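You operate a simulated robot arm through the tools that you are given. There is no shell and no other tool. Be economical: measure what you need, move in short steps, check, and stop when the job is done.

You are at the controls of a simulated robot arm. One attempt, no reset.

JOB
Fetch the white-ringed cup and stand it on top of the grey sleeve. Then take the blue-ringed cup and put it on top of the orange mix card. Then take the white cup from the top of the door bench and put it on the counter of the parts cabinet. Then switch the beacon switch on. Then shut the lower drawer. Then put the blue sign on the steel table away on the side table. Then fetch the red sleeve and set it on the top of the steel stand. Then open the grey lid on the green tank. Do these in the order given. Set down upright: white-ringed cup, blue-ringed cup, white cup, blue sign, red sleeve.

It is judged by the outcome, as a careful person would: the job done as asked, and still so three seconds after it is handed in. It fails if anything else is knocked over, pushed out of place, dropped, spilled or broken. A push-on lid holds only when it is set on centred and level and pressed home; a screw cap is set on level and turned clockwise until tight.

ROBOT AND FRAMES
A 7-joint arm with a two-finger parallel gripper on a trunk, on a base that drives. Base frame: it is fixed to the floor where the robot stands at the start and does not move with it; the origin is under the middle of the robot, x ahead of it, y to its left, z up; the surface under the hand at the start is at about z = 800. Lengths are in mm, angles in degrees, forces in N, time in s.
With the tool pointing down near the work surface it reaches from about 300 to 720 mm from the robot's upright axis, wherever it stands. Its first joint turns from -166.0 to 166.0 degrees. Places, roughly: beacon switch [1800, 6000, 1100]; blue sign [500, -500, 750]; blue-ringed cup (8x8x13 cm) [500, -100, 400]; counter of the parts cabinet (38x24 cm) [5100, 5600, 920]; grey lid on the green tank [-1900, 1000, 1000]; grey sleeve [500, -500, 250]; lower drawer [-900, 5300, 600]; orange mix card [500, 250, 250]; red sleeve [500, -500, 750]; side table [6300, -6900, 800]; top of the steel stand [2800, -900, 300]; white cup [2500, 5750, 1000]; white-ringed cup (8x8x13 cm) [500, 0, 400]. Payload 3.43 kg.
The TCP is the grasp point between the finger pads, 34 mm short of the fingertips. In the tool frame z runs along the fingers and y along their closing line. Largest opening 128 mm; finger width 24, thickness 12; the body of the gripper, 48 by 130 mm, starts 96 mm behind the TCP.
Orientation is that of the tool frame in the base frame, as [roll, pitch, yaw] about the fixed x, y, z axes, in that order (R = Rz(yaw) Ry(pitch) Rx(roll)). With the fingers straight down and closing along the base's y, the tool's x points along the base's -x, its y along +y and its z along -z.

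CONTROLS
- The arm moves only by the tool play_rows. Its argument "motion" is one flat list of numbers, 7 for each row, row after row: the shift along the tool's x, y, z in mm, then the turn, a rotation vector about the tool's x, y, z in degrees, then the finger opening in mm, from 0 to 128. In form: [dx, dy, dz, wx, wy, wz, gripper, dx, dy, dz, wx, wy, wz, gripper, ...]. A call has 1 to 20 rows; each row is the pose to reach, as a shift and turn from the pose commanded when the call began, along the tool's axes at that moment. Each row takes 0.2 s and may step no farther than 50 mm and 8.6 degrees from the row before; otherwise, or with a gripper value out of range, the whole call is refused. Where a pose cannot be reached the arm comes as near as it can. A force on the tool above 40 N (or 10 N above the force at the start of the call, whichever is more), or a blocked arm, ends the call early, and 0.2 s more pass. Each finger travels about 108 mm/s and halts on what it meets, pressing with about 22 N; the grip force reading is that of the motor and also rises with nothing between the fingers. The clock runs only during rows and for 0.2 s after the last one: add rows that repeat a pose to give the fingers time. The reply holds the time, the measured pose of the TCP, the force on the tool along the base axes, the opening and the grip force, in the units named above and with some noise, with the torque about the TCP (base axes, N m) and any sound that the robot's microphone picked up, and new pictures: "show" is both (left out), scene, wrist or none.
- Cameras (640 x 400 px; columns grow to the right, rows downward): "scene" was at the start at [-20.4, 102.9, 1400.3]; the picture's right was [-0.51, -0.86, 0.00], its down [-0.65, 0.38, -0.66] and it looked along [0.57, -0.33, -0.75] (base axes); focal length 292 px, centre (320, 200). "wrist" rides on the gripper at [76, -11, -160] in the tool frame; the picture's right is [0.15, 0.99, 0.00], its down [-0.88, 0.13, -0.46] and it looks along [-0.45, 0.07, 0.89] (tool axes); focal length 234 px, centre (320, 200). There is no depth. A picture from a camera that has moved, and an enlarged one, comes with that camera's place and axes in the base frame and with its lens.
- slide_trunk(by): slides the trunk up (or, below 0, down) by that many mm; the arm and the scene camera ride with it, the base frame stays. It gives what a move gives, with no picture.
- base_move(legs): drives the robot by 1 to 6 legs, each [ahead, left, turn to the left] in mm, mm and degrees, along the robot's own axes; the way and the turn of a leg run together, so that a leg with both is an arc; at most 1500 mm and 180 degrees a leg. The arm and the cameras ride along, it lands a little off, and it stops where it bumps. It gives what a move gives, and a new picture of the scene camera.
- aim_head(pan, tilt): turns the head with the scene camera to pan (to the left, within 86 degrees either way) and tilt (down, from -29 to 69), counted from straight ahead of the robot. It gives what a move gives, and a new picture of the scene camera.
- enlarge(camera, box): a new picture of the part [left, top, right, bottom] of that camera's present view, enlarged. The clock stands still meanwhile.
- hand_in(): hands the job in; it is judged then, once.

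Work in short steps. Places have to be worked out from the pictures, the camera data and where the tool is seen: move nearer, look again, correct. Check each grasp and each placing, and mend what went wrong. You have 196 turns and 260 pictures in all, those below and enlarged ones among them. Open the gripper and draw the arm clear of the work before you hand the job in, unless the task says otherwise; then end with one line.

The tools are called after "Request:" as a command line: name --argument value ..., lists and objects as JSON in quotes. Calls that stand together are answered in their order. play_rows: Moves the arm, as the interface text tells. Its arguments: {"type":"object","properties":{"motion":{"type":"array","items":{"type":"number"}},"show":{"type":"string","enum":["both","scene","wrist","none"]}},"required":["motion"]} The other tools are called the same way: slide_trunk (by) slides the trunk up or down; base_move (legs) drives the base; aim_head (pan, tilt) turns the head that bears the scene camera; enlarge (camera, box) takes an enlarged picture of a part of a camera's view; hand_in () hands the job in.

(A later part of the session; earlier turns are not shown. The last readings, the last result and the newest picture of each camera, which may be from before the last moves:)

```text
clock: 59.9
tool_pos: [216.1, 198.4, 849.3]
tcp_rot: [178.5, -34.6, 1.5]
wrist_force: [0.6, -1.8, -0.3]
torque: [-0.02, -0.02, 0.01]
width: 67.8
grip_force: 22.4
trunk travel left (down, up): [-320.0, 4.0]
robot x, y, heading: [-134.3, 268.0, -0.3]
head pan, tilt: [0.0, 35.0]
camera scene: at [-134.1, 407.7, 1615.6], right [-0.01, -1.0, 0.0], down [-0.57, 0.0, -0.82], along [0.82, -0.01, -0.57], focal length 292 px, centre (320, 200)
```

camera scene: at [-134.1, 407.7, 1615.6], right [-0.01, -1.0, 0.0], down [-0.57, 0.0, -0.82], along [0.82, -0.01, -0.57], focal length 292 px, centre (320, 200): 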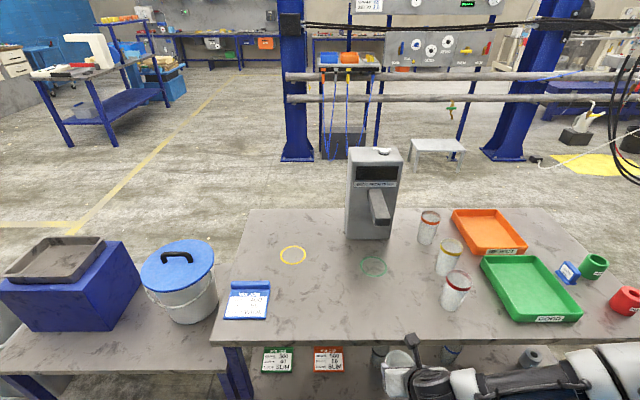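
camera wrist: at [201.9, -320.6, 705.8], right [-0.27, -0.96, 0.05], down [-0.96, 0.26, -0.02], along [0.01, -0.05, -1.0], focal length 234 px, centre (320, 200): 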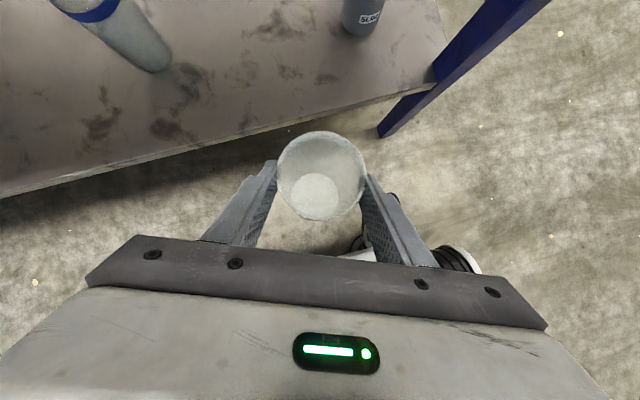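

I raise the hand to z≈945 and bring the cup over the empty spot on the tabletop at about (405,200).

Request:
play_rows --motion '[27, 0, -39, 1.5, 0, 0, 40, 54, 0, -78, 1.5, 0, 0, 40, 85, 0, -56, 1.5, 0, 0, 40, 116, 0, -34, 1.5, 0, 0, 40, 147, 0, -13, 1.5, 0, 0, 40, 178, 0, 9, 1.5, 0, 0, 40, 210, 0, 30, 1.5, 0, 0, 40, 210, 0, 30, 1.5, 0, 0, 40]' --show "both"

```text
clock: 61.7
tool_pos: [405.7, 203.0, 942.7]
tcp_rot: [-180.0, -34.7, 1.5]
wrist_force: [-0.4, 0.7, -1.0]
torque: [0.01, 0.03, 0.0]
width: 67.9
grip_force: 21.8
out of reach, approached as far as the arm can: row 1, 2, 3
trunk travel left (down, up): [-320.0, 4.0]
robot x, y, heading: [-135.2, 264.2, -0.4]
head pan, tilt: [0.0, 35.0]
camera scene: at [-133.9, 407.7, 1615.6], right [-0.01, -1.0, 0.0], down [-0.57, 0.0, -0.82], along [0.82, -0.01, -0.57], focal length 292 px, centre (320, 200)
camera wrist: at [377.3, 214.5, 1118.1], right [0.15, -0.99, 0.08], down [-0.98, -0.16, -0.13], along [0.14, -0.06, -0.99], focal length 234 px, centre (320, 200)
```

scene: 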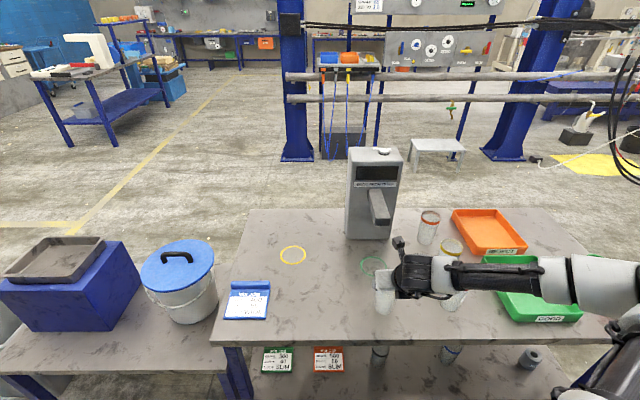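
wrist: 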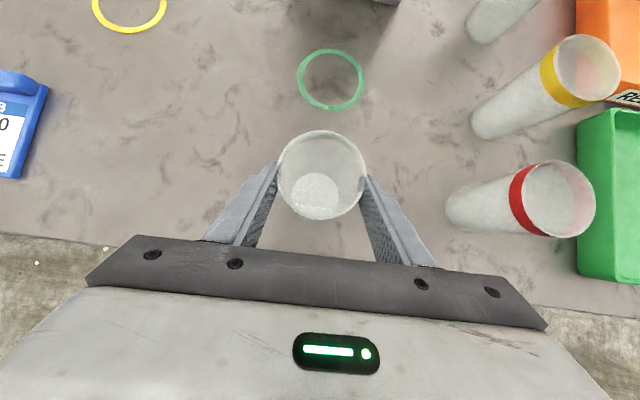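

Now I lower it gently toward the tabletop.

Request:
play_rows --motion '[-11, 0, 16, 0, 0, 0, 40, -17, 0, 25, 0, 0, 0, 40, -19.3, 0, 28, 0, 0, 0, 40, -21, 0, 30.4, 0, 0, 0, 40, -21, 0, 30.4, 0, 0, 0, 40]' --show "scene"

Request:
enlarge --camera "scene" --box '[340, 230, 480, 340]'

```text
clock: 62.9
tool_pos: [406.1, 202.9, 906.6]
tcp_rot: [-180.0, -34.7, 1.5]
wrist_force: [-0.1, 1.0, 18.5]
torque: [0.04, -0.13, -0.01]
width: 65.8
grip_force: 22.8
trunk travel left (down, up): [-320.0, 4.0]
robot x, y, heading: [-137.3, 263.9, -0.5]
head pan, tilt: [0.0, 35.0]
camera scene: at [-135.5, 408.0, 1615.5], right [-0.01, -1.0, 0.0], down [-0.57, 0.0, -0.82], along [0.82, -0.01, -0.57], focal length 292 px, centre (320, 200)
```

scene: 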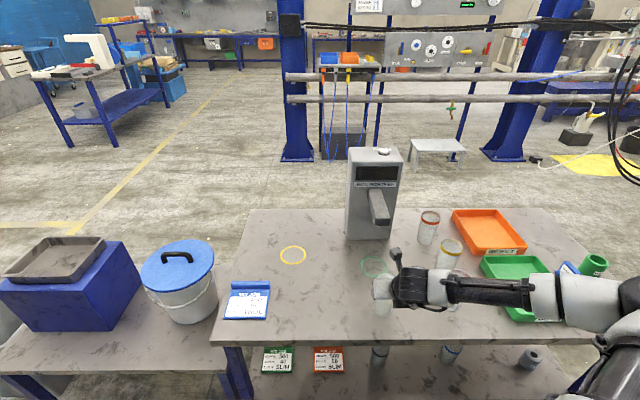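

```text
3.64 times, centred on (410, 285) of scene
camera zoom: at [-135.5, 408.0, 1615.5], right [-0.01, -1.0, 0.0], down [-0.57, 0.0, -0.82], along [0.82, -0.01, -0.57], focal length 1061 px, centre (-7, -109)
```

zoom: 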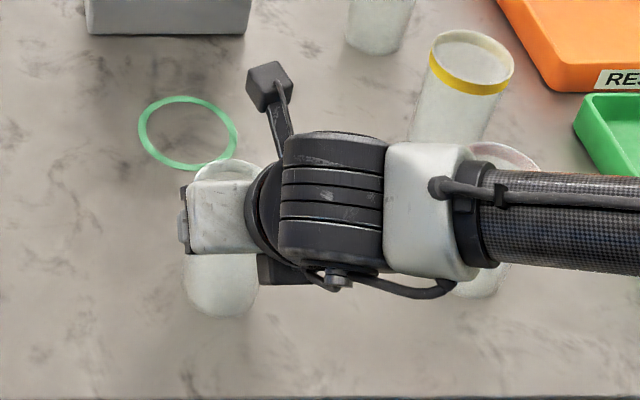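

It is standing (18 N contact). I open, flatten the tilt to 38° in place around the cup and lower a little to regrasp at ~95 mm above its base.

Request:
play_rows --motion '[0, 0, 0, 0, 0, 0, 90, 0, 0, 0, 0, 0, 0, 124, 0, 0, 0, 0, 0, 0, 124, -4, 0, 6, 0, 6, 0, 124, -8, 0, 12, 0, 12, 0, 124, -12.5, 0, 18, 0, 17.3, 0, 124, -12.5, 0, 18, 0, 17.3, 0, 124]' --show "both"

```text
clock: 64.5
tool_pos: [405.9, 202.7, 883.8]
tcp_rot: [-179.9, -52.0, 1.3]
wrist_force: [-1.2, 0.8, -0.3]
torque: [0.01, 0.0, 0.01]
width: 124.2
grip_force: 0.0
trunk travel left (down, up): [-320.0, 4.0]
robot x, y, heading: [-134.4, 266.1, -0.2]
head pan, tilt: [0.0, 35.0]
camera scene: at [-134.1, 407.7, 1615.6], right [-0.01, -1.0, 0.0], down [-0.57, 0.0, -0.82], along [0.82, -0.01, -0.57], focal length 292 px, centre (320, 200)
camera wrist: at [326.9, 213.4, 1042.9], right [0.12, -0.99, 0.11], down [-0.9, -0.15, -0.41], along [0.42, -0.06, -0.9], focal length 234 px, centre (320, 200)
```

scene: 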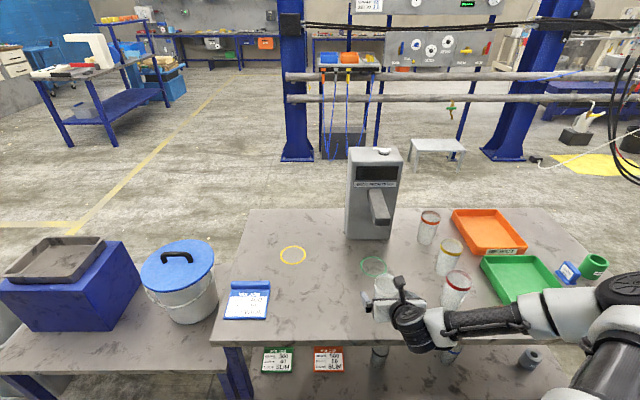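
wrist: 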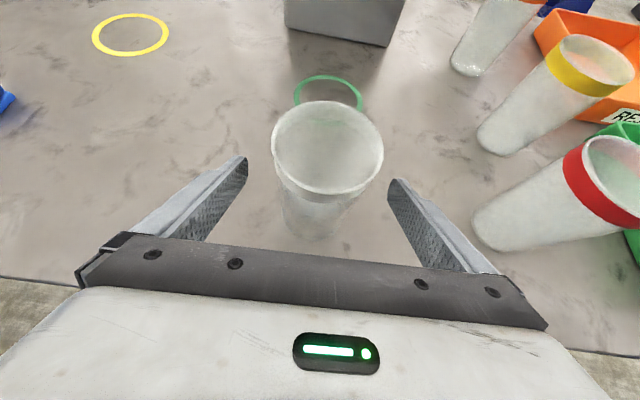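

The cup stands between the fingers. I grip (5 mm higher), lift 50 mm and draw back off the table.

Request:
play_rows --motion '[4, 0, -3, 0, 0, 0, 80, 4, 0, -3, 0, 0, 0, 40, 4, 0, -3, 0, 0, 0, 40, 4, 0, -3, 0, 0, 0, 40, 24, 0, -18, 0, 0, 0, 40, 43, 0, -34, 0, 0, 0, 40, 16, 0, -69, 0, 0, 0, 40, -11, 0, -104, 0, 0, 0, 40, -38, 0, -138, 0, 0, 0, 40, -65, 0, -173, 0, 0, 0, 40, -84, 0, -196, 0, 0, 0, 40]' --show "wrist"

```text
clock: 66.9
tool_pos: [242.0, 178.3, 899.9]
tcp_rot: [-179.9, -52.0, 1.5]
wrist_force: [0.1, 0.0, -0.1]
torque: [0.02, 0.04, 0.02]
width: 64.4
grip_force: 21.8
out of reach, approached as far as the arm can: row 9, 10, 11
trunk travel left (down, up): [-320.0, 4.0]
robot x, y, heading: [-136.2, 263.5, -0.3]
head pan, tilt: [0.0, 35.0]
camera wrist: at [161.6, 189.5, 1058.9], right [0.12, -0.99, 0.11], down [-0.9, -0.15, -0.41], along [0.42, -0.05, -0.9], focal length 234 px, centre (320, 200)
```

wrist: 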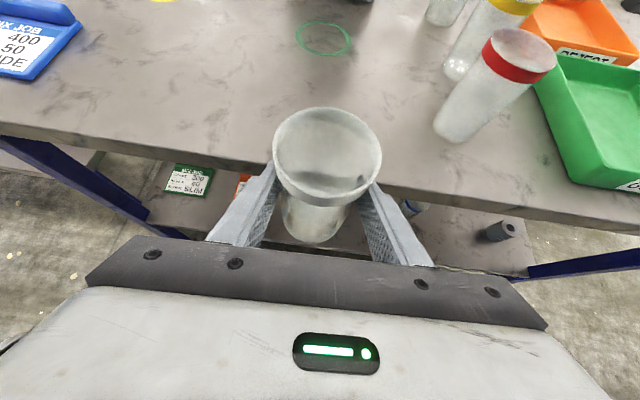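

Held. Trunk down and strafe right to the sleeve.

Request:
slide_trunk --by -320

Request:
base_move --legs '[[0, -590, 0]]'

```text
clock: 70.1
tool_pos: [241.2, 179.0, 579.8]
tcp_rot: [180.0, -52.0, 1.5]
wrist_force: [-0.7, 0.3, -0.8]
torque: [-0.01, 0.03, -0.02]
width: 64.6
grip_force: 22.2
trunk travel left (down, up): [0.0, 324.0]
robot x, y, heading: [-136.4, 261.8, -0.3]
head pan, tilt: [0.0, 35.0]
```

```text
clock: 76.2
tool_pos: [236.0, -413.4, 579.8]
tcp_rot: [-180.0, -51.9, 1.4]
wrist_force: [0.1, 0.1, -1.5]
torque: [-0.03, 0.02, -0.02]
width: 64.3
grip_force: 21.7
trunk travel left (down, up): [0.0, 324.0]
robot x, y, heading: [-143.7, -326.4, -0.5]
head pan, tilt: [0.0, 35.0]
camera scene: at [-138.4, -183.1, 1295.6], right [-0.01, -1.0, 0.0], down [-0.57, 0.0, -0.82], along [0.82, -0.01, -0.57], focal length 292 px, centre (320, 200)
```

scene: 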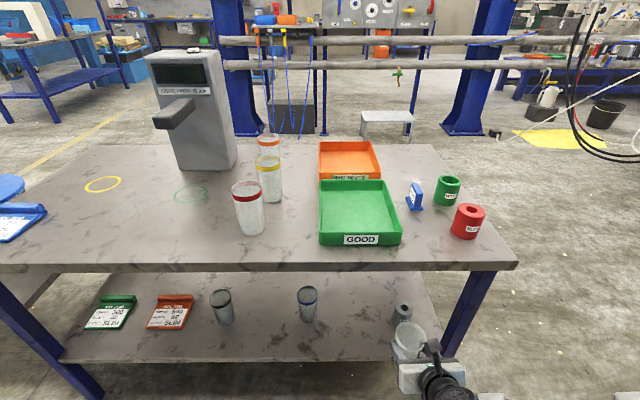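

I yaw the hand −21° and drop to z≈540 just in front of the shelf.

Request:
play_rows --motion '[-2.5, 0, 13, -4.2, 0, 3.3, 40, -5, 0, 26, -8.4, 0, 6.6, 40, -7.5, 0, 39, -12.7, 0, 9.9, 40, -10, 0, 52, -16.9, 0, 13.2, 40, -10, 0, 52, -16.9, 0, 13.2, 40]' --show "wrist"

```text
clock: 77.4
tool_pos: [279.3, -411.6, 552.2]
tcp_rot: [180.0, -51.9, -20.2]
wrist_force: [-0.5, -0.5, 0.2]
torque: [-0.01, 0.0, 0.0]
width: 64.6
grip_force: 21.8
out of reach, approached as far as the arm can: row 2, 3, 4, 5
trunk travel left (down, up): [0.0, 324.0]
robot x, y, heading: [-139.0, -325.0, -0.4]
head pan, tilt: [0.0, 35.0]
camera wrist: at [209.2, -373.3, 711.6], right [-0.25, -0.96, 0.12], down [-0.89, 0.19, -0.41], along [0.37, -0.21, -0.9], focal length 234 px, centre (320, 200)
```

wrist: 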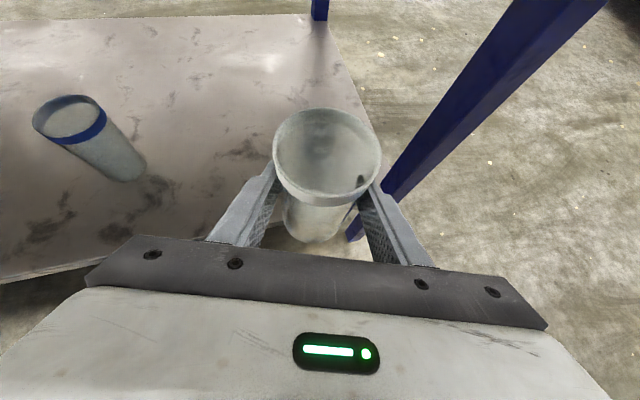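

The height floor depends on the lateral offset; I shift the base left 120 mm and reach right with the arm to get lower.

Request:
base_move --legs '[[0, 130, 0]]'

Request:
play_rows --motion '[6, 28, 8, 0, 0, 0, 40, 12, 56, 16, 0, 0, 0, 40, 19, 84, 24, 0, 0, 0, 40, 27, 122, 35, 0, 0, 0, 40, 11, 122, 47, 0, 0, 0, 40, 11, 122, 47, 0, 0, 0, 40]' --show "both"

```text
clock: 79.3
tool_pos: [279.9, -281.8, 552.3]
tcp_rot: [180.0, -51.9, -19.9]
wrist_force: [0.4, -0.1, -0.4]
torque: [0.03, 0.0, 0.03]
width: 64.4
grip_force: 21.7
trunk travel left (down, up): [0.0, 324.0]
robot x, y, heading: [-138.6, -196.9, -0.6]
head pan, tilt: [0.0, 35.0]
camera scene: at [-137.6, -52.8, 1295.6], right [-0.01, -1.0, 0.0], down [-0.57, 0.0, -0.82], along [0.82, -0.01, -0.57], focal length 292 px, centre (320, 200)
```

scene: 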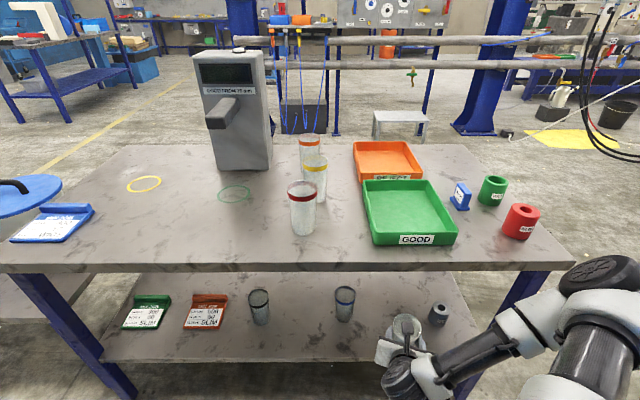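

```text
clock: 80.8
tool_pos: [279.9, -410.4, 532.2]
tcp_rot: [179.9, -51.9, -19.8]
wrist_force: [0.5, 0.1, -0.8]
torque: [0.03, 0.01, 0.01]
width: 64.5
grip_force: 22.0
trunk travel left (down, up): [0.0, 324.0]
robot x, y, heading: [-140.0, -197.2, -0.4]
head pan, tilt: [0.0, 35.0]
camera scene: at [-137.6, -52.8, 1295.6], right [-0.01, -1.0, 0.0], down [-0.57, 0.0, -0.82], along [0.82, -0.01, -0.57], focal length 292 px, centre (320, 200)
camera wrist: at [209.1, -372.1, 691.3], right [-0.25, -0.96, 0.12], down [-0.89, 0.18, -0.41], along [0.37, -0.21, -0.9], focal length 234 px, centre (320, 200)
```

scene: 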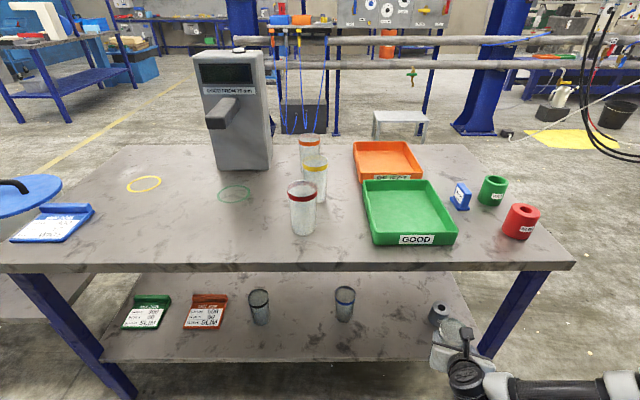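
wrist: 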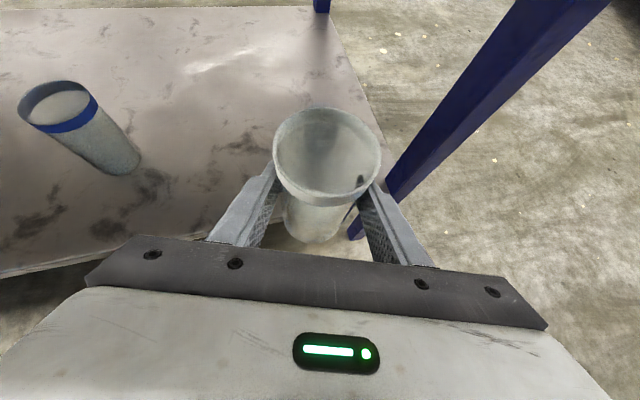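

Lower now (z=532). I advance 120 mm along the hand's heading, raising 6 mm for clearance.

Request:
play_rows --motion '[4.7, 0, -3.7, 0, 0, 0, 40, 28, 0, 26, 0, 0, 0, 40, 53, 0, 58, 0, 0, 0, 40, 78.6, 1, 91, 0, 0, 0, 40, 78.6, 1, 91, 0, 0, 0, 40]' --show "both"

Request:
enlarge --camera "scene" --box '[400, 250, 540, 350]'

```text
clock: 82.0
tool_pos: [393.2, -452.1, 538.7]
tcp_rot: [180.0, -52.0, -20.0]
wrist_force: [-0.3, -0.1, -0.8]
torque: [0.02, 0.06, -0.02]
width: 64.5
grip_force: 22.3
trunk travel left (down, up): [0.0, 324.0]
robot x, y, heading: [-143.5, -196.1, -0.1]
head pan, tilt: [0.0, 35.0]
camera scene: at [-137.6, -52.8, 1295.6], right [-0.01, -1.0, 0.0], down [-0.57, 0.0, -0.82], along [0.82, -0.01, -0.57], focal length 292 px, centre (320, 200)
camera wrist: at [322.2, -414.2, 697.6], right [-0.25, -0.96, 0.11], down [-0.89, 0.18, -0.41], along [0.37, -0.21, -0.9], focal length 234 px, centre (320, 200)
```

scene: 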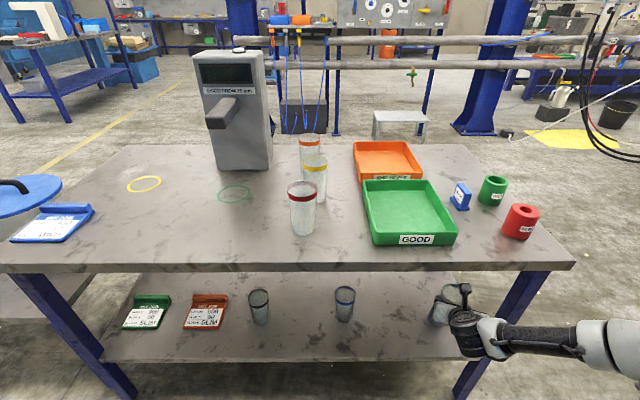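
wrist: 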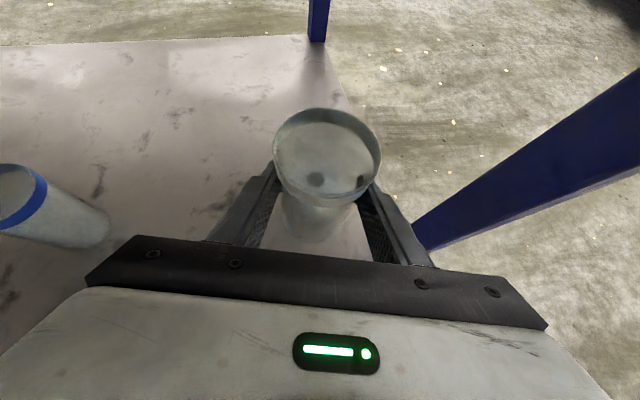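

```text
4.00 times, centred on (470, 300) of scene
camera zoom: at [-137.6, -52.8, 1295.6], right [-0.01, -1.0, 0.0], down [-0.57, 0.0, -0.82], along [0.82, -0.01, -0.57], focal length 1167 px, centre (-280, -200)
```

zoom: 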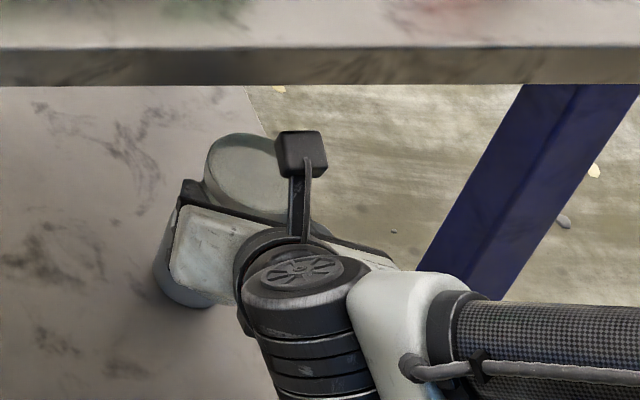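

The sleeve's hole is ahead at ≈(469,-481). I advance 82 mm more at this height.

Request:
play_rows --motion '[17, 1, 21, 0, 0, 0, 40, 34, 1.5, 43, 0, 0, 0, 40, 50, 2, 64, 0, 0, 0, 40, 50, 2, 64, 0, 0, 0, 40]' --show "both"

Request:
enlarge --camera "wrist" --box '[220, 80, 420, 260]'

Request:
enlarge --camera "scene" --box '[400, 250, 540, 350]'

```text
clock: 83.0
tool_pos: [468.6, -482.0, 538.3]
tcp_rot: [180.0, -51.8, -19.9]
wrist_force: [-0.3, 0.2, -1.1]
torque: [0.02, -0.02, -0.01]
width: 64.5
grip_force: 22.2
trunk travel left (down, up): [0.0, 324.0]
robot x, y, heading: [-143.1, -191.9, -0.7]
head pan, tilt: [0.0, 35.0]
camera scene: at [-137.6, -52.8, 1295.6], right [-0.01, -1.0, 0.0], down [-0.57, 0.0, -0.82], along [0.82, -0.01, -0.57], focal length 292 px, centre (320, 200)
camera wrist: at [398.0, -444.0, 696.5], right [-0.25, -0.96, 0.11], down [-0.89, 0.19, -0.41], along [0.37, -0.21, -0.9], focal length 234 px, centre (320, 200)
```

scene: 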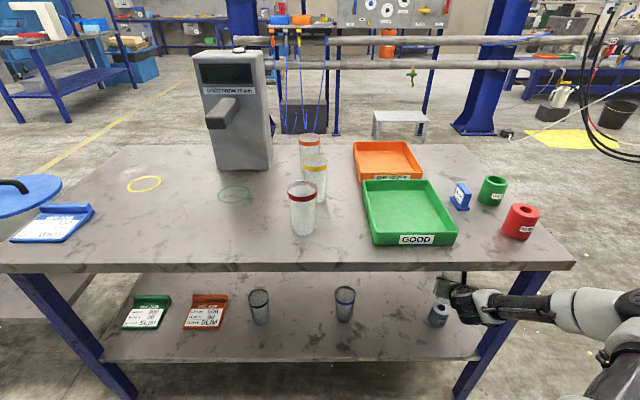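
wrist: 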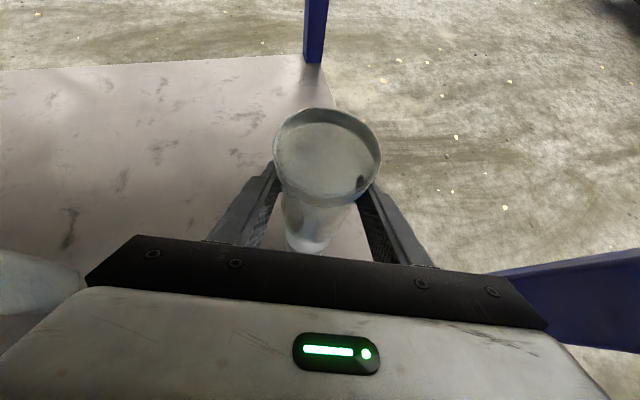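

```text
2.22 times, centred on (320, 170) of wrist
camera zoom: at [398.0, -444.0, 696.5], right [-0.25, -0.96, 0.11], down [-0.89, 0.19, -0.41], along [0.37, -0.21, -0.9], focal length 520 px, centre (320, 267)
```

zoom: 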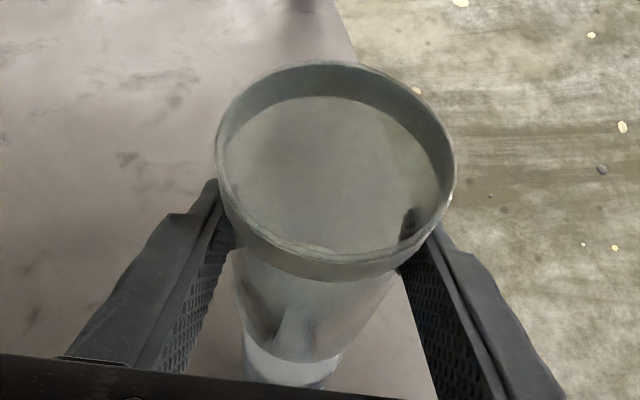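

```text
4.00 times, centred on (470, 300) of scene
camera zoom: at [-137.6, -52.8, 1295.6], right [-0.01, -1.0, 0.0], down [-0.57, 0.0, -0.82], along [0.82, -0.01, -0.57], focal length 1167 px, centre (-280, -200)
```

zoom: 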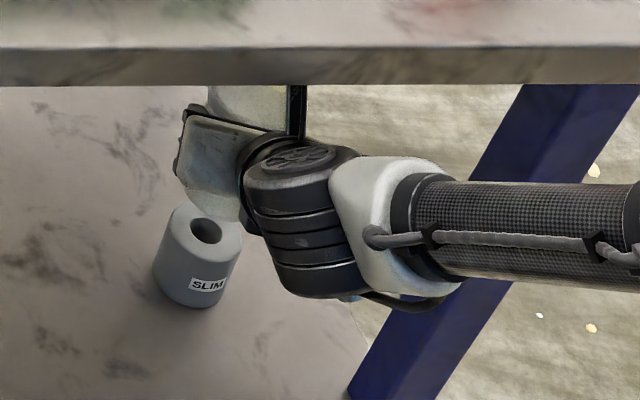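

By both cameras the cup sits ~12 mm ahead of the TCP, so it overshoots the sleeve axis. I move back 14 mm and left 2 mm, then check.

Request:
play_rows --motion '[-8.6, -2, -11, 0, 0, 0, 40, -8.6, -2, -11, 0, 0, 0, 40]' --show "none"

Request:
enlarge --camera "scene" --box '[420, 260, 490, 340]'

Request:
enlarge --camera "wrist" --box '[220, 80, 420, 260]'

```text
clock: 83.5
tool_pos: [455.4, -476.1, 537.1]
tcp_rot: [-179.9, -51.9, -20.0]
wrist_force: [-0.3, -0.7, 0.2]
torque: [0.04, 0.0, 0.01]
width: 64.3
grip_force: 22.4
trunk travel left (down, up): [0.0, 324.0]
robot x, y, heading: [-139.0, -197.1, -0.4]
head pan, tilt: [0.0, 35.0]
```

```text
5.00 times, centred on (455, 300) of scene
camera zoom: at [-137.6, -52.8, 1295.6], right [-0.01, -1.0, 0.0], down [-0.57, 0.0, -0.82], along [0.82, -0.01, -0.57], focal length 1458 px, centre (-355, -300)
```

zoom: 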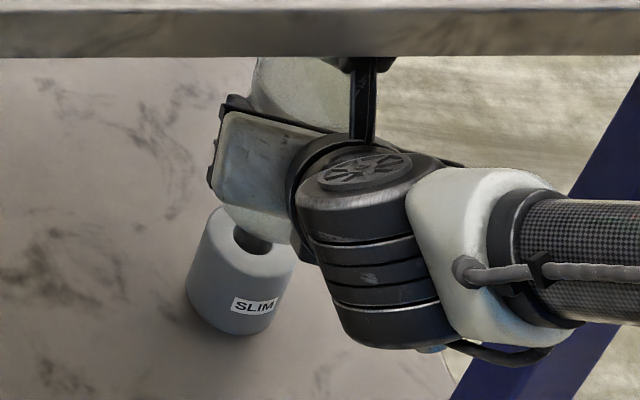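

```text
2.22 times, centred on (320, 170) of wrist
camera zoom: at [385.4, -437.4, 696.4], right [-0.25, -0.96, 0.12], down [-0.89, 0.19, -0.41], along [0.37, -0.21, -0.9], focal length 520 px, centre (320, 267)
```

zoom: 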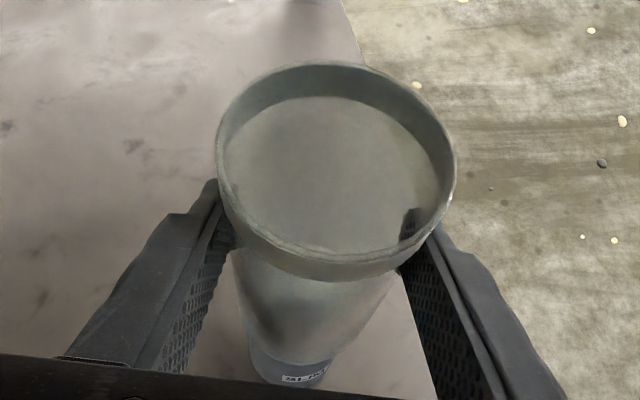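

The cup is ~5 mm right of the sleeve axis; I shift left 5 mm and lower 15 mm, watching the force.

Request:
play_rows --motion '[0, -5, 0, 0, 0, 0, 40, -6, -5, 4.7, 0, 0, 0, 40, -9.5, -5, 7.4, 0, 0, 0, 40, -12, -5, 9.2, 0, 0, 0, 40, -12, -5, 9.2, 0, 0, 0, 40]' --show "none"

Request:
enlarge --camera "scene" --box '[420, 260, 490, 340]'

Request:
enlarge --camera "wrist" --box '[220, 80, 420, 260]'

```text
clock: 84.8
tool_pos: [457.8, -471.3, 522.9]
tcp_rot: [180.0, -51.9, -19.9]
wrist_force: [1.0, 1.2, -0.7]
torque: [-0.01, 0.01, 0.03]
width: 64.4
grip_force: 22.3
trunk travel left (down, up): [0.0, 324.0]
robot x, y, heading: [-136.8, -195.7, -0.5]
head pan, tilt: [0.0, 35.0]
```

```text
5.00 times, centred on (455, 300) of scene
camera zoom: at [-137.6, -52.8, 1295.6], right [-0.01, -1.0, 0.0], down [-0.57, 0.0, -0.82], along [0.82, -0.01, -0.57], focal length 1458 px, centre (-355, -300)
```

zoom: 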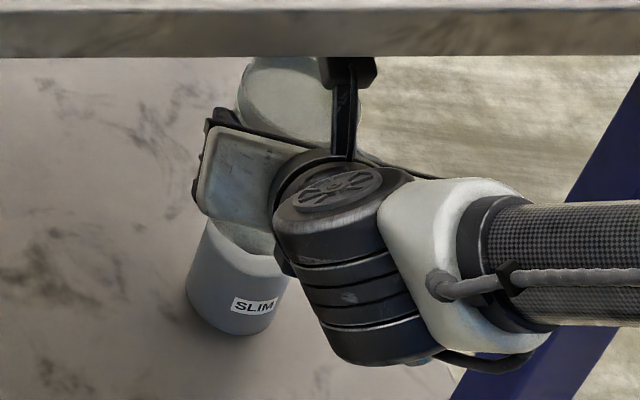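

```text
2.22 times, centred on (320, 170) of wrist
camera zoom: at [387.1, -432.5, 681.5], right [-0.25, -0.96, 0.12], down [-0.89, 0.19, -0.41], along [0.37, -0.21, -0.9], focal length 520 px, centre (320, 267)
```

zoom: 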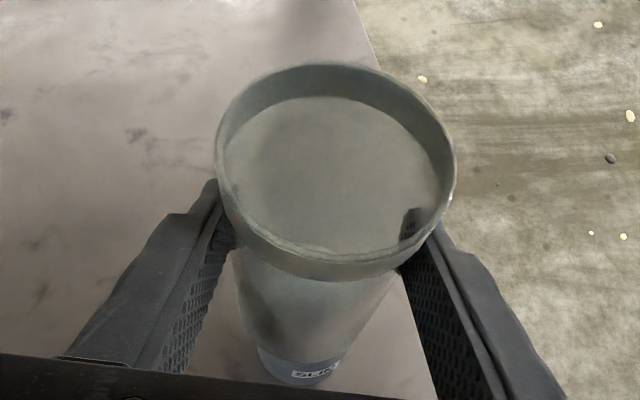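

No contact yet; lateral alignment looks right. I move back 4 mm and keep lowering in small steps.

Request:
play_rows --motion '[-2.5, 0, -3.2, 0, 0, 0, 40, -4.9, 0, -1.4, 0, 0, 0, 40, -6.4, 0, -0.1, 0, 0, 0, 40, -6.4, 0, -0.1, 0, 0, 0, 40]' --show "none"

```text
clock: 85.8
tool_pos: [454.2, -468.7, 517.4]
tcp_rot: [-179.9, -51.8, -19.9]
wrist_force: [1.3, 0.5, -0.4]
torque: [-0.01, 0.02, 0.01]
width: 64.5
grip_force: 22.0
trunk travel left (down, up): [0.0, 324.0]
robot x, y, heading: [-140.8, -193.8, -0.4]
head pan, tilt: [0.0, 35.0]
```

Still no contact; continue down.

Request:
play_rows --motion '[-1.6, 0, 1.2, 0, 0, 0, 40, -3.2, 0, 2.5, 0, 0, 0, 40, -4.7, 0, 3.7, 0, 0, 0, 40, -4.7, 0, 3.7, 0, 0, 0, 40]' --show "none"

Request:
enlarge --camera "scene" --box '[420, 260, 490, 340]'

```text
clock: 86.8
tool_pos: [454.9, -470.0, 511.2]
tcp_rot: [-180.0, -51.9, -19.9]
wrist_force: [-0.2, 0.6, -0.1]
torque: [0.01, 0.0, -0.01]
width: 64.4
grip_force: 22.4
trunk travel left (down, up): [0.0, 324.0]
robot x, y, heading: [-137.7, -196.2, -0.6]
head pan, tilt: [0.0, 35.0]
```

```text
5.00 times, centred on (455, 300) of scene
camera zoom: at [-137.6, -52.8, 1295.6], right [-0.01, -1.0, 0.0], down [-0.57, 0.0, -0.82], along [0.82, -0.01, -0.57], focal length 1458 px, centre (-355, -300)
```

zoom: 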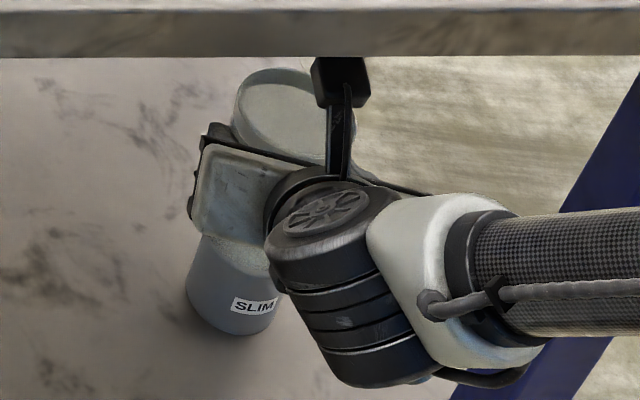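

Retriangulating the sleeve from three wrist views gives its top at z≈404, axis ≈(477,-482) – so I shift forward 10 mm and right 3 mm (slightly raised), then look.

Request:
play_rows --motion '[3.2, 0, -2.5, 0, 0, 0, 40, 9.4, 3, 5.4, 0, 0, 0, 40, 9.4, 3, 5.4, 0, 0, 0, 40]' --show "none"

Request:
enlarge --camera "scene" --box '[420, 260, 490, 340]'

Request:
enlarge --camera "wrist" --box '[220, 80, 420, 260]'

```text
clock: 87.5
tool_pos: [462.1, -476.6, 516.1]
tcp_rot: [-180.0, -51.9, -19.8]
wrist_force: [-0.9, -0.4, -1.0]
torque: [-0.01, 0.01, -0.04]
width: 64.4
grip_force: 22.1
trunk travel left (down, up): [0.0, 324.0]
robot x, y, heading: [-137.6, -193.9, -0.5]
head pan, tilt: [0.0, 35.0]
```

```text
5.00 times, centred on (455, 300) of scene
camera zoom: at [-137.6, -52.8, 1295.6], right [-0.01, -1.0, 0.0], down [-0.57, 0.0, -0.82], along [0.82, -0.01, -0.57], focal length 1458 px, centre (-355, -300)
```

zoom: 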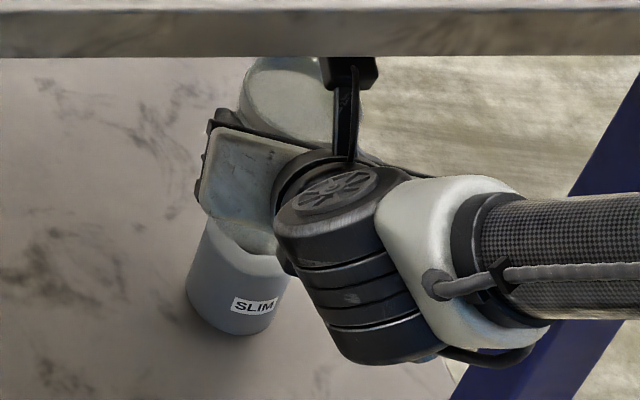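

```text
2.22 times, centred on (320, 170) of wrist
camera zoom: at [391.9, -437.0, 674.8], right [-0.25, -0.96, 0.12], down [-0.89, 0.18, -0.41], along [0.37, -0.21, -0.9], focal length 520 px, centre (320, 267)
```

zoom: 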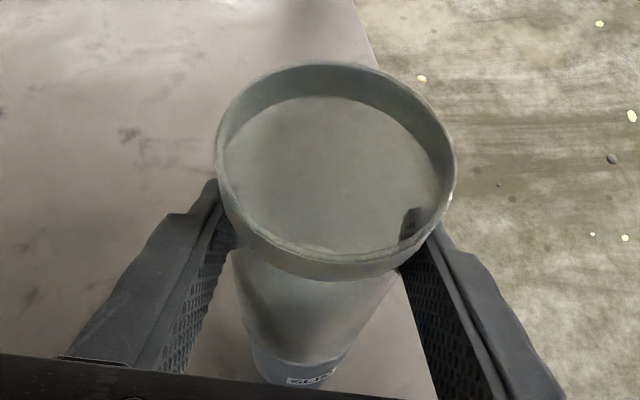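

Alignment looks concentric in both views. I lower in small steps until contact.

Request:
play_rows --motion '[-4.7, 0, 3.7, 0, 0, 0, 40, -7.9, 0, 6.2, 0, 0, 0, 40, -9.5, 0, 7.4, 0, 0, 0, 40, -10.2, 0, 8, 0, 0, 0, 40, -10.2, 0, 8, 0, 0, 0, 40]' --show "none"

Request:
enlarge --camera "scene" --box '[420, 260, 490, 340]'

```text
clock: 88.8
tool_pos: [462.6, -476.5, 502.0]
tcp_rot: [-180.0, -52.0, -19.9]
wrist_force: [-0.3, 0.4, -0.6]
torque: [0.0, 0.05, 0.0]
width: 64.5
grip_force: 22.5
trunk travel left (down, up): [0.0, 324.0]
robot x, y, heading: [-138.3, -194.6, -0.5]
head pan, tilt: [0.0, 35.0]
```

```text
5.00 times, centred on (455, 300) of scene
camera zoom: at [-137.6, -52.8, 1295.6], right [-0.01, -1.0, 0.0], down [-0.57, 0.0, -0.82], along [0.82, -0.01, -0.57], focal length 1458 px, centre (-355, -300)
```

zoom: 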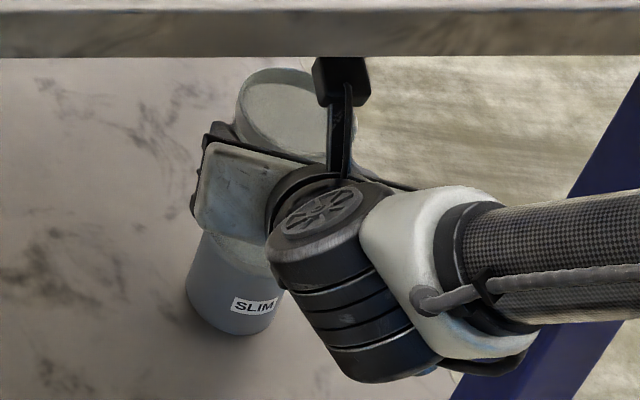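

No contact yet; continuing down.

Request:
play_rows --motion '[-1.6, 0, 1.2, 0, 0, 0, 40, -3.2, 0, 2.5, 0, 0, 0, 40, -4.7, 0, 3.7, 0, 0, 0, 40, -4.7, 0, 3.7, 0, 0, 0, 40]' --show "none"

Request:
enlarge --camera "scene" --box '[420, 260, 490, 340]'

Request:
enlarge --camera "wrist" --box '[220, 80, 420, 260]'

```text
clock: 89.8
tool_pos: [461.3, -475.3, 498.0]
tcp_rot: [-180.0, -51.8, -19.9]
wrist_force: [0.0, 0.1, -1.6]
torque: [0.02, 0.02, -0.01]
width: 64.3
grip_force: 22.2
trunk travel left (down, up): [0.0, 324.0]
robot x, y, heading: [-142.9, -195.8, -0.2]
head pan, tilt: [0.0, 35.0]
```

```text
5.00 times, centred on (455, 300) of scene
camera zoom: at [-137.6, -52.8, 1295.6], right [-0.01, -1.0, 0.0], down [-0.57, 0.0, -0.82], along [0.82, -0.01, -0.57], focal length 1458 px, centre (-355, -300)
```

zoom: 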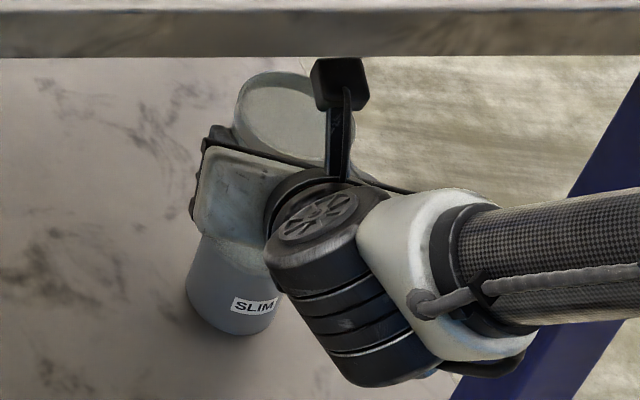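

```text
2.22 times, centred on (320, 170) of wrist
camera zoom: at [391.7, -437.3, 658.0], right [-0.25, -0.96, 0.12], down [-0.89, 0.18, -0.41], along [0.37, -0.21, -0.9], focal length 520 px, centre (320, 267)
```

zoom: 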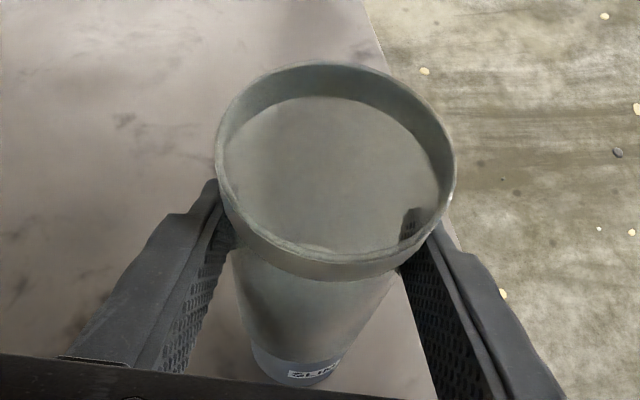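

Almost touching by the wrist view; continue a few mm.

Request:
play_rows --motion '[-1.6, 0, 1.2, 0, 0, 0, 40, -3.2, 0, 2.5, 0, 0, 0, 40, -4.7, 0, 3.7, 0, 0, 0, 40, -6.3, 0, 4.9, 0, 0, 0, 40, -6.3, 0, 4.9, 0, 0, 0, 40]' --show "none"

Request:
enlarge --camera "wrist" --box '[220, 80, 420, 260]'

Request:
enlarge --camera "scene" --box '[420, 260, 490, 340]'

```text
clock: 91.0
tool_pos: [462.2, -476.2, 499.0]
tcp_rot: [-180.0, -51.8, -19.9]
wrist_force: [-0.1, -0.6, 0.3]
torque: [-0.02, 0.03, 0.02]
width: 64.4
grip_force: 21.8
out of reach, approached as far as the arm can: row 1, 2, 3, 4, 5
trunk travel left (down, up): [0.0, 324.0]
robot x, y, heading: [-138.9, -195.7, -0.3]
head pan, tilt: [0.0, 35.0]
```

```text
2.22 times, centred on (320, 170) of wrist
camera zoom: at [391.7, -437.3, 658.0], right [-0.25, -0.96, 0.12], down [-0.89, 0.18, -0.41], along [0.37, -0.21, -0.9], focal length 520 px, centre (320, 267)
```

zoom: 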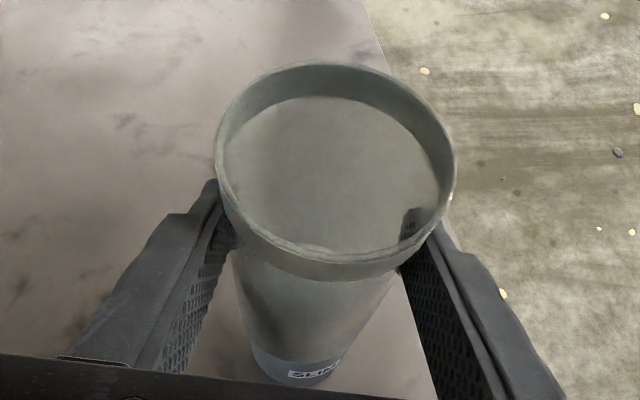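

```text
5.00 times, centred on (455, 300) of scene
camera zoom: at [-137.6, -52.8, 1295.6], right [-0.01, -1.0, 0.0], down [-0.57, 0.0, -0.82], along [0.82, -0.01, -0.57], focal length 1458 px, centre (-355, -300)
```

zoom: 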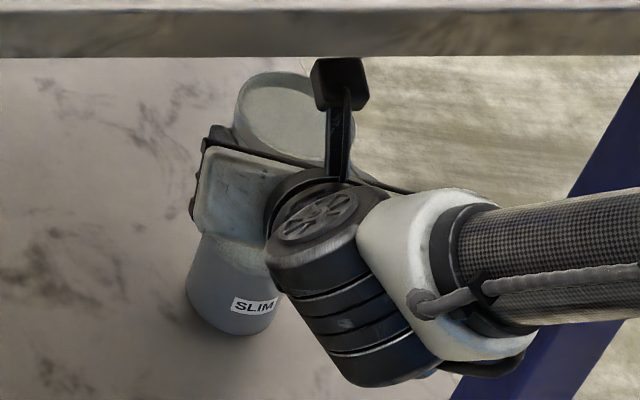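

The arm's floor is reached at z≈498 without contact. I tilt the hand 2.5° steeper, which lets the TCP go a few mm lower.

Request:
play_rows --motion '[0, 0, 0, 0, -1.2, 0, 40, -1.6, 0, 1.2, 0, -2.5, 0, 40, -3.2, 0, 2.5, 0, -2.5, 0, 40, -4.7, 0, 3.7, 0, -2.5, 0, 40, -4.7, 0, 3.7, 0, -2.5, 0, 40]' --show "none"

Request:
enlarge --camera "scene" --box '[420, 260, 490, 340]'

```text
clock: 92.2
tool_pos: [462.0, -475.7, 492.4]
tcp_rot: [180.0, -49.3, -19.8]
wrist_force: [0.7, 0.4, -1.0]
torque: [0.02, 0.01, -0.02]
width: 64.4
grip_force: 22.3
trunk travel left (down, up): [0.0, 324.0]
robot x, y, heading: [-135.0, -194.2, -0.6]
head pan, tilt: [0.0, 35.0]
```

```text
5.00 times, centred on (455, 300) of scene
camera zoom: at [-137.6, -52.8, 1295.6], right [-0.01, -1.0, 0.0], down [-0.57, 0.0, -0.82], along [0.82, -0.01, -0.57], focal length 1458 px, centre (-355, -300)
```

zoom: 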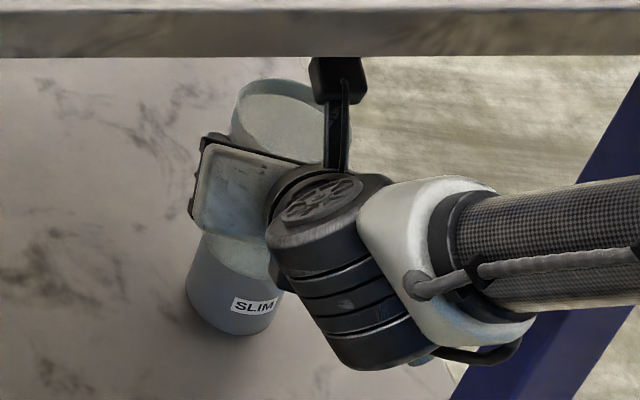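

Zooming in on the contact region.

Request:
enlarge --camera "scene" --box '[452, 295, 492, 330]'

Request:
enlarge --camera "wrist" --box '[270, 170, 370, 240]'

```text
11.43 times, centred on (472, 312) of scene
camera zoom: at [-137.6, -52.8, 1295.6], right [-0.01, -1.0, 0.0], down [-0.57, 0.0, -0.82], along [0.82, -0.01, -0.57], focal length 3333 px, centre (-1417, -1086)
```

zoom: 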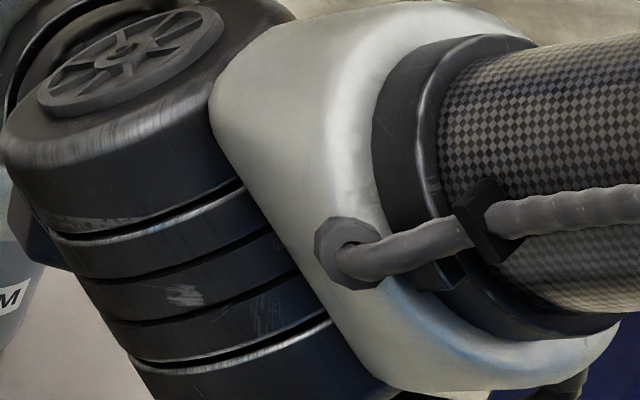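

```text
5.71 times, centred on (320, 205) of wrist
camera zoom: at [398.3, -439.6, 654.9], right [-0.25, -0.96, 0.11], down [-0.91, 0.19, -0.37], along [0.34, -0.19, -0.92], focal length 1338 px, centre (320, 171)
```

zoom: 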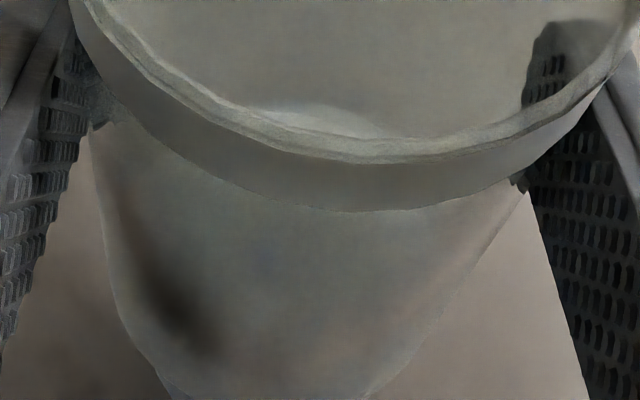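

Request:
enlarge --camera "scene" --box '[434, 298, 464, 318]'

Request:
enlarge --camera "wrist" --box '[270, 220, 370, 260]'

```text
16.00 times, centred on (449, 308) of scene
camera zoom: at [-137.6, -52.8, 1295.6], right [-0.01, -1.0, 0.0], down [-0.57, 0.0, -0.82], along [0.82, -0.01, -0.57], focal length 4666 px, centre (-1744, -1528)
```

zoom: 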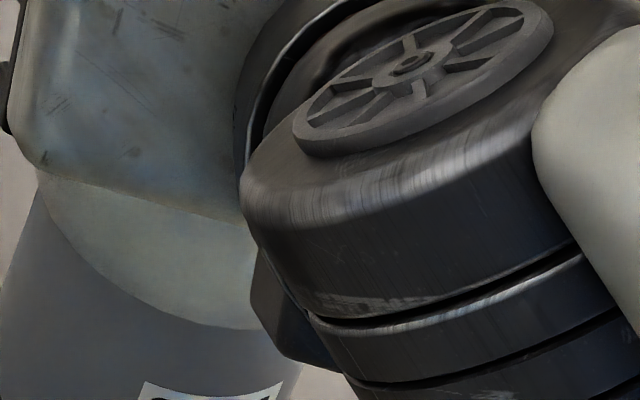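

```text
6.40 times, centred on (320, 240) of wrist
camera zoom: at [398.3, -439.6, 654.9], right [-0.25, -0.96, 0.11], down [-0.91, 0.19, -0.37], along [0.34, -0.19, -0.92], focal length 1499 px, centre (320, -56)
```

zoom: 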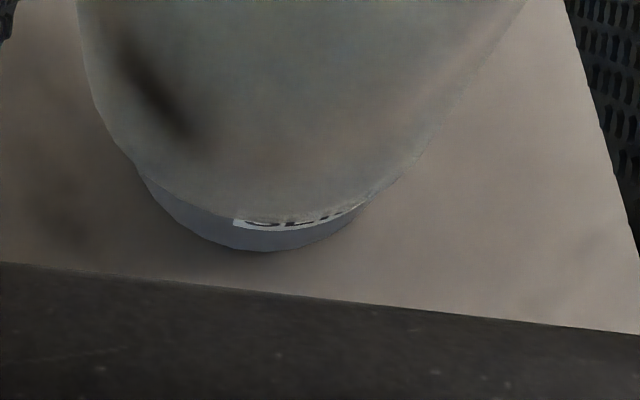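

The sleeve is only ~53 mm tall, so I need about 10 mm more. I level the hand, raise slightly, shift the base 70 mm left and reach right with the arm to lower the floor.

Request:
play_rows --motion '[9, 0, -8, 0, 1.2, 0, 40, 12.3, 0, -10.8, 0, 2.5, 0, 40, 12.3, 0, -10.8, 0, 2.5, 0, 40]' --show "none"

Request:
base_move --legs '[[0, 75, 0]]'

Request:
play_rows --motion '[5, 22, 6.2, 0, 0, 0, 40, 10, 44, 12.5, 0, 0, 0, 40, 15.5, 70, 20, 0, 0, 0, 40, 15.5, 70, 20, 0, 0, 0, 40]' --show "none"

Request:
enlarge --camera "scene" --box '[420, 260, 540, 350]'

Request:
enlarge --camera "wrist" --box '[220, 80, 420, 260]'

```text
clock: 93.0
tool_pos: [462.4, -475.8, 508.1]
tcp_rot: [180.0, -51.9, -19.9]
wrist_force: [0.2, -0.1, -0.7]
torque: [0.01, 0.0, 0.02]
width: 64.5
grip_force: 22.2
trunk travel left (down, up): [0.0, 324.0]
robot x, y, heading: [-138.9, -196.8, -0.7]
head pan, tilt: [0.0, 35.0]
```

```text
clock: 94.3
tool_pos: [462.0, -403.3, 507.4]
tcp_rot: [-180.0, -51.8, -19.9]
wrist_force: [0.0, -1.2, -1.1]
torque: [0.0, 0.05, 0.0]
width: 64.4
grip_force: 22.3
trunk travel left (down, up): [0.0, 324.0]
robot x, y, heading: [-142.0, -123.7, -0.3]
head pan, tilt: [0.0, 35.0]
camera scene: at [-137.1, 20.4, 1295.6], right [-0.01, -1.0, 0.0], down [-0.57, 0.0, -0.82], along [0.82, -0.01, -0.57], focal length 292 px, centre (320, 200)
```

scene: 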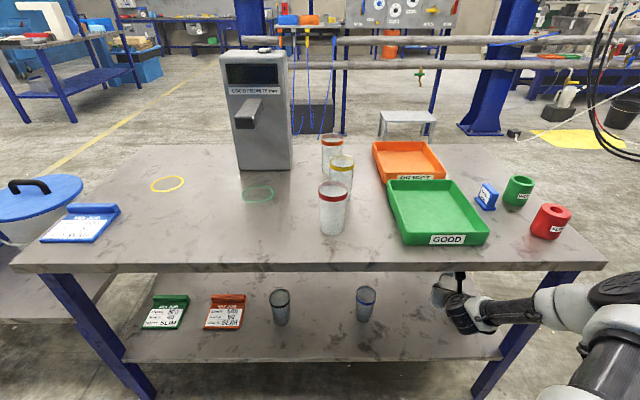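

```text
clock: 95.3
tool_pos: [462.5, -476.7, 509.1]
tcp_rot: [-180.0, -51.8, -20.0]
wrist_force: [-0.2, 0.0, -1.6]
torque: [-0.01, 0.03, 0.02]
width: 64.3
grip_force: 21.7
trunk travel left (down, up): [0.0, 324.0]
robot x, y, heading: [-138.1, -120.7, -0.3]
head pan, tilt: [0.0, 35.0]
```

```text
4.44 times, centred on (480, 305) of scene
camera zoom: at [-137.1, 20.5, 1295.6], right [-0.01, -1.0, 0.0], down [-0.57, 0.0, -0.82], along [0.82, -0.01, -0.57], focal length 1296 px, centre (-391, -267)
```

zoom: 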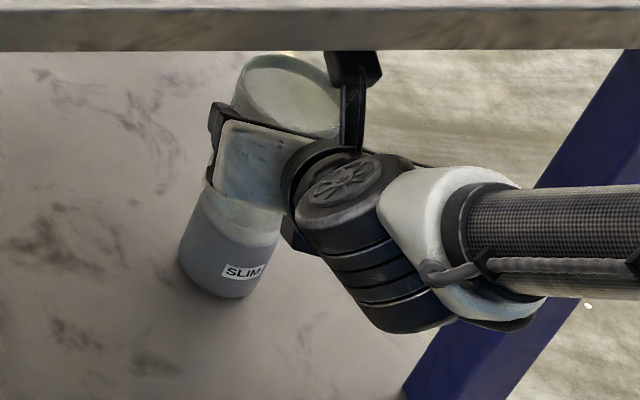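

```text
2.22 times, centred on (320, 170) of wrist
camera zoom: at [392.1, -438.4, 667.7], right [-0.25, -0.96, 0.12], down [-0.89, 0.18, -0.41], along [0.37, -0.21, -0.9], focal length 520 px, centre (320, 267)
```

zoom: 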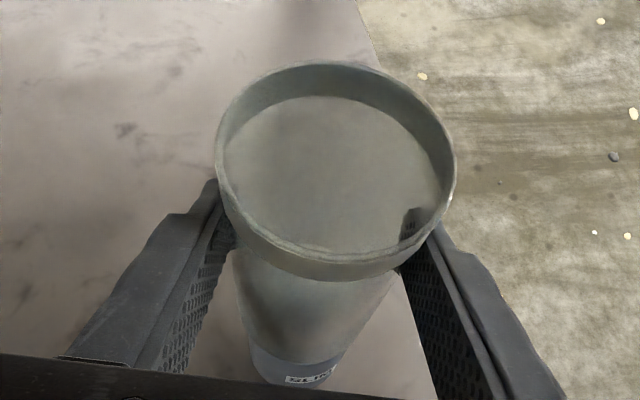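

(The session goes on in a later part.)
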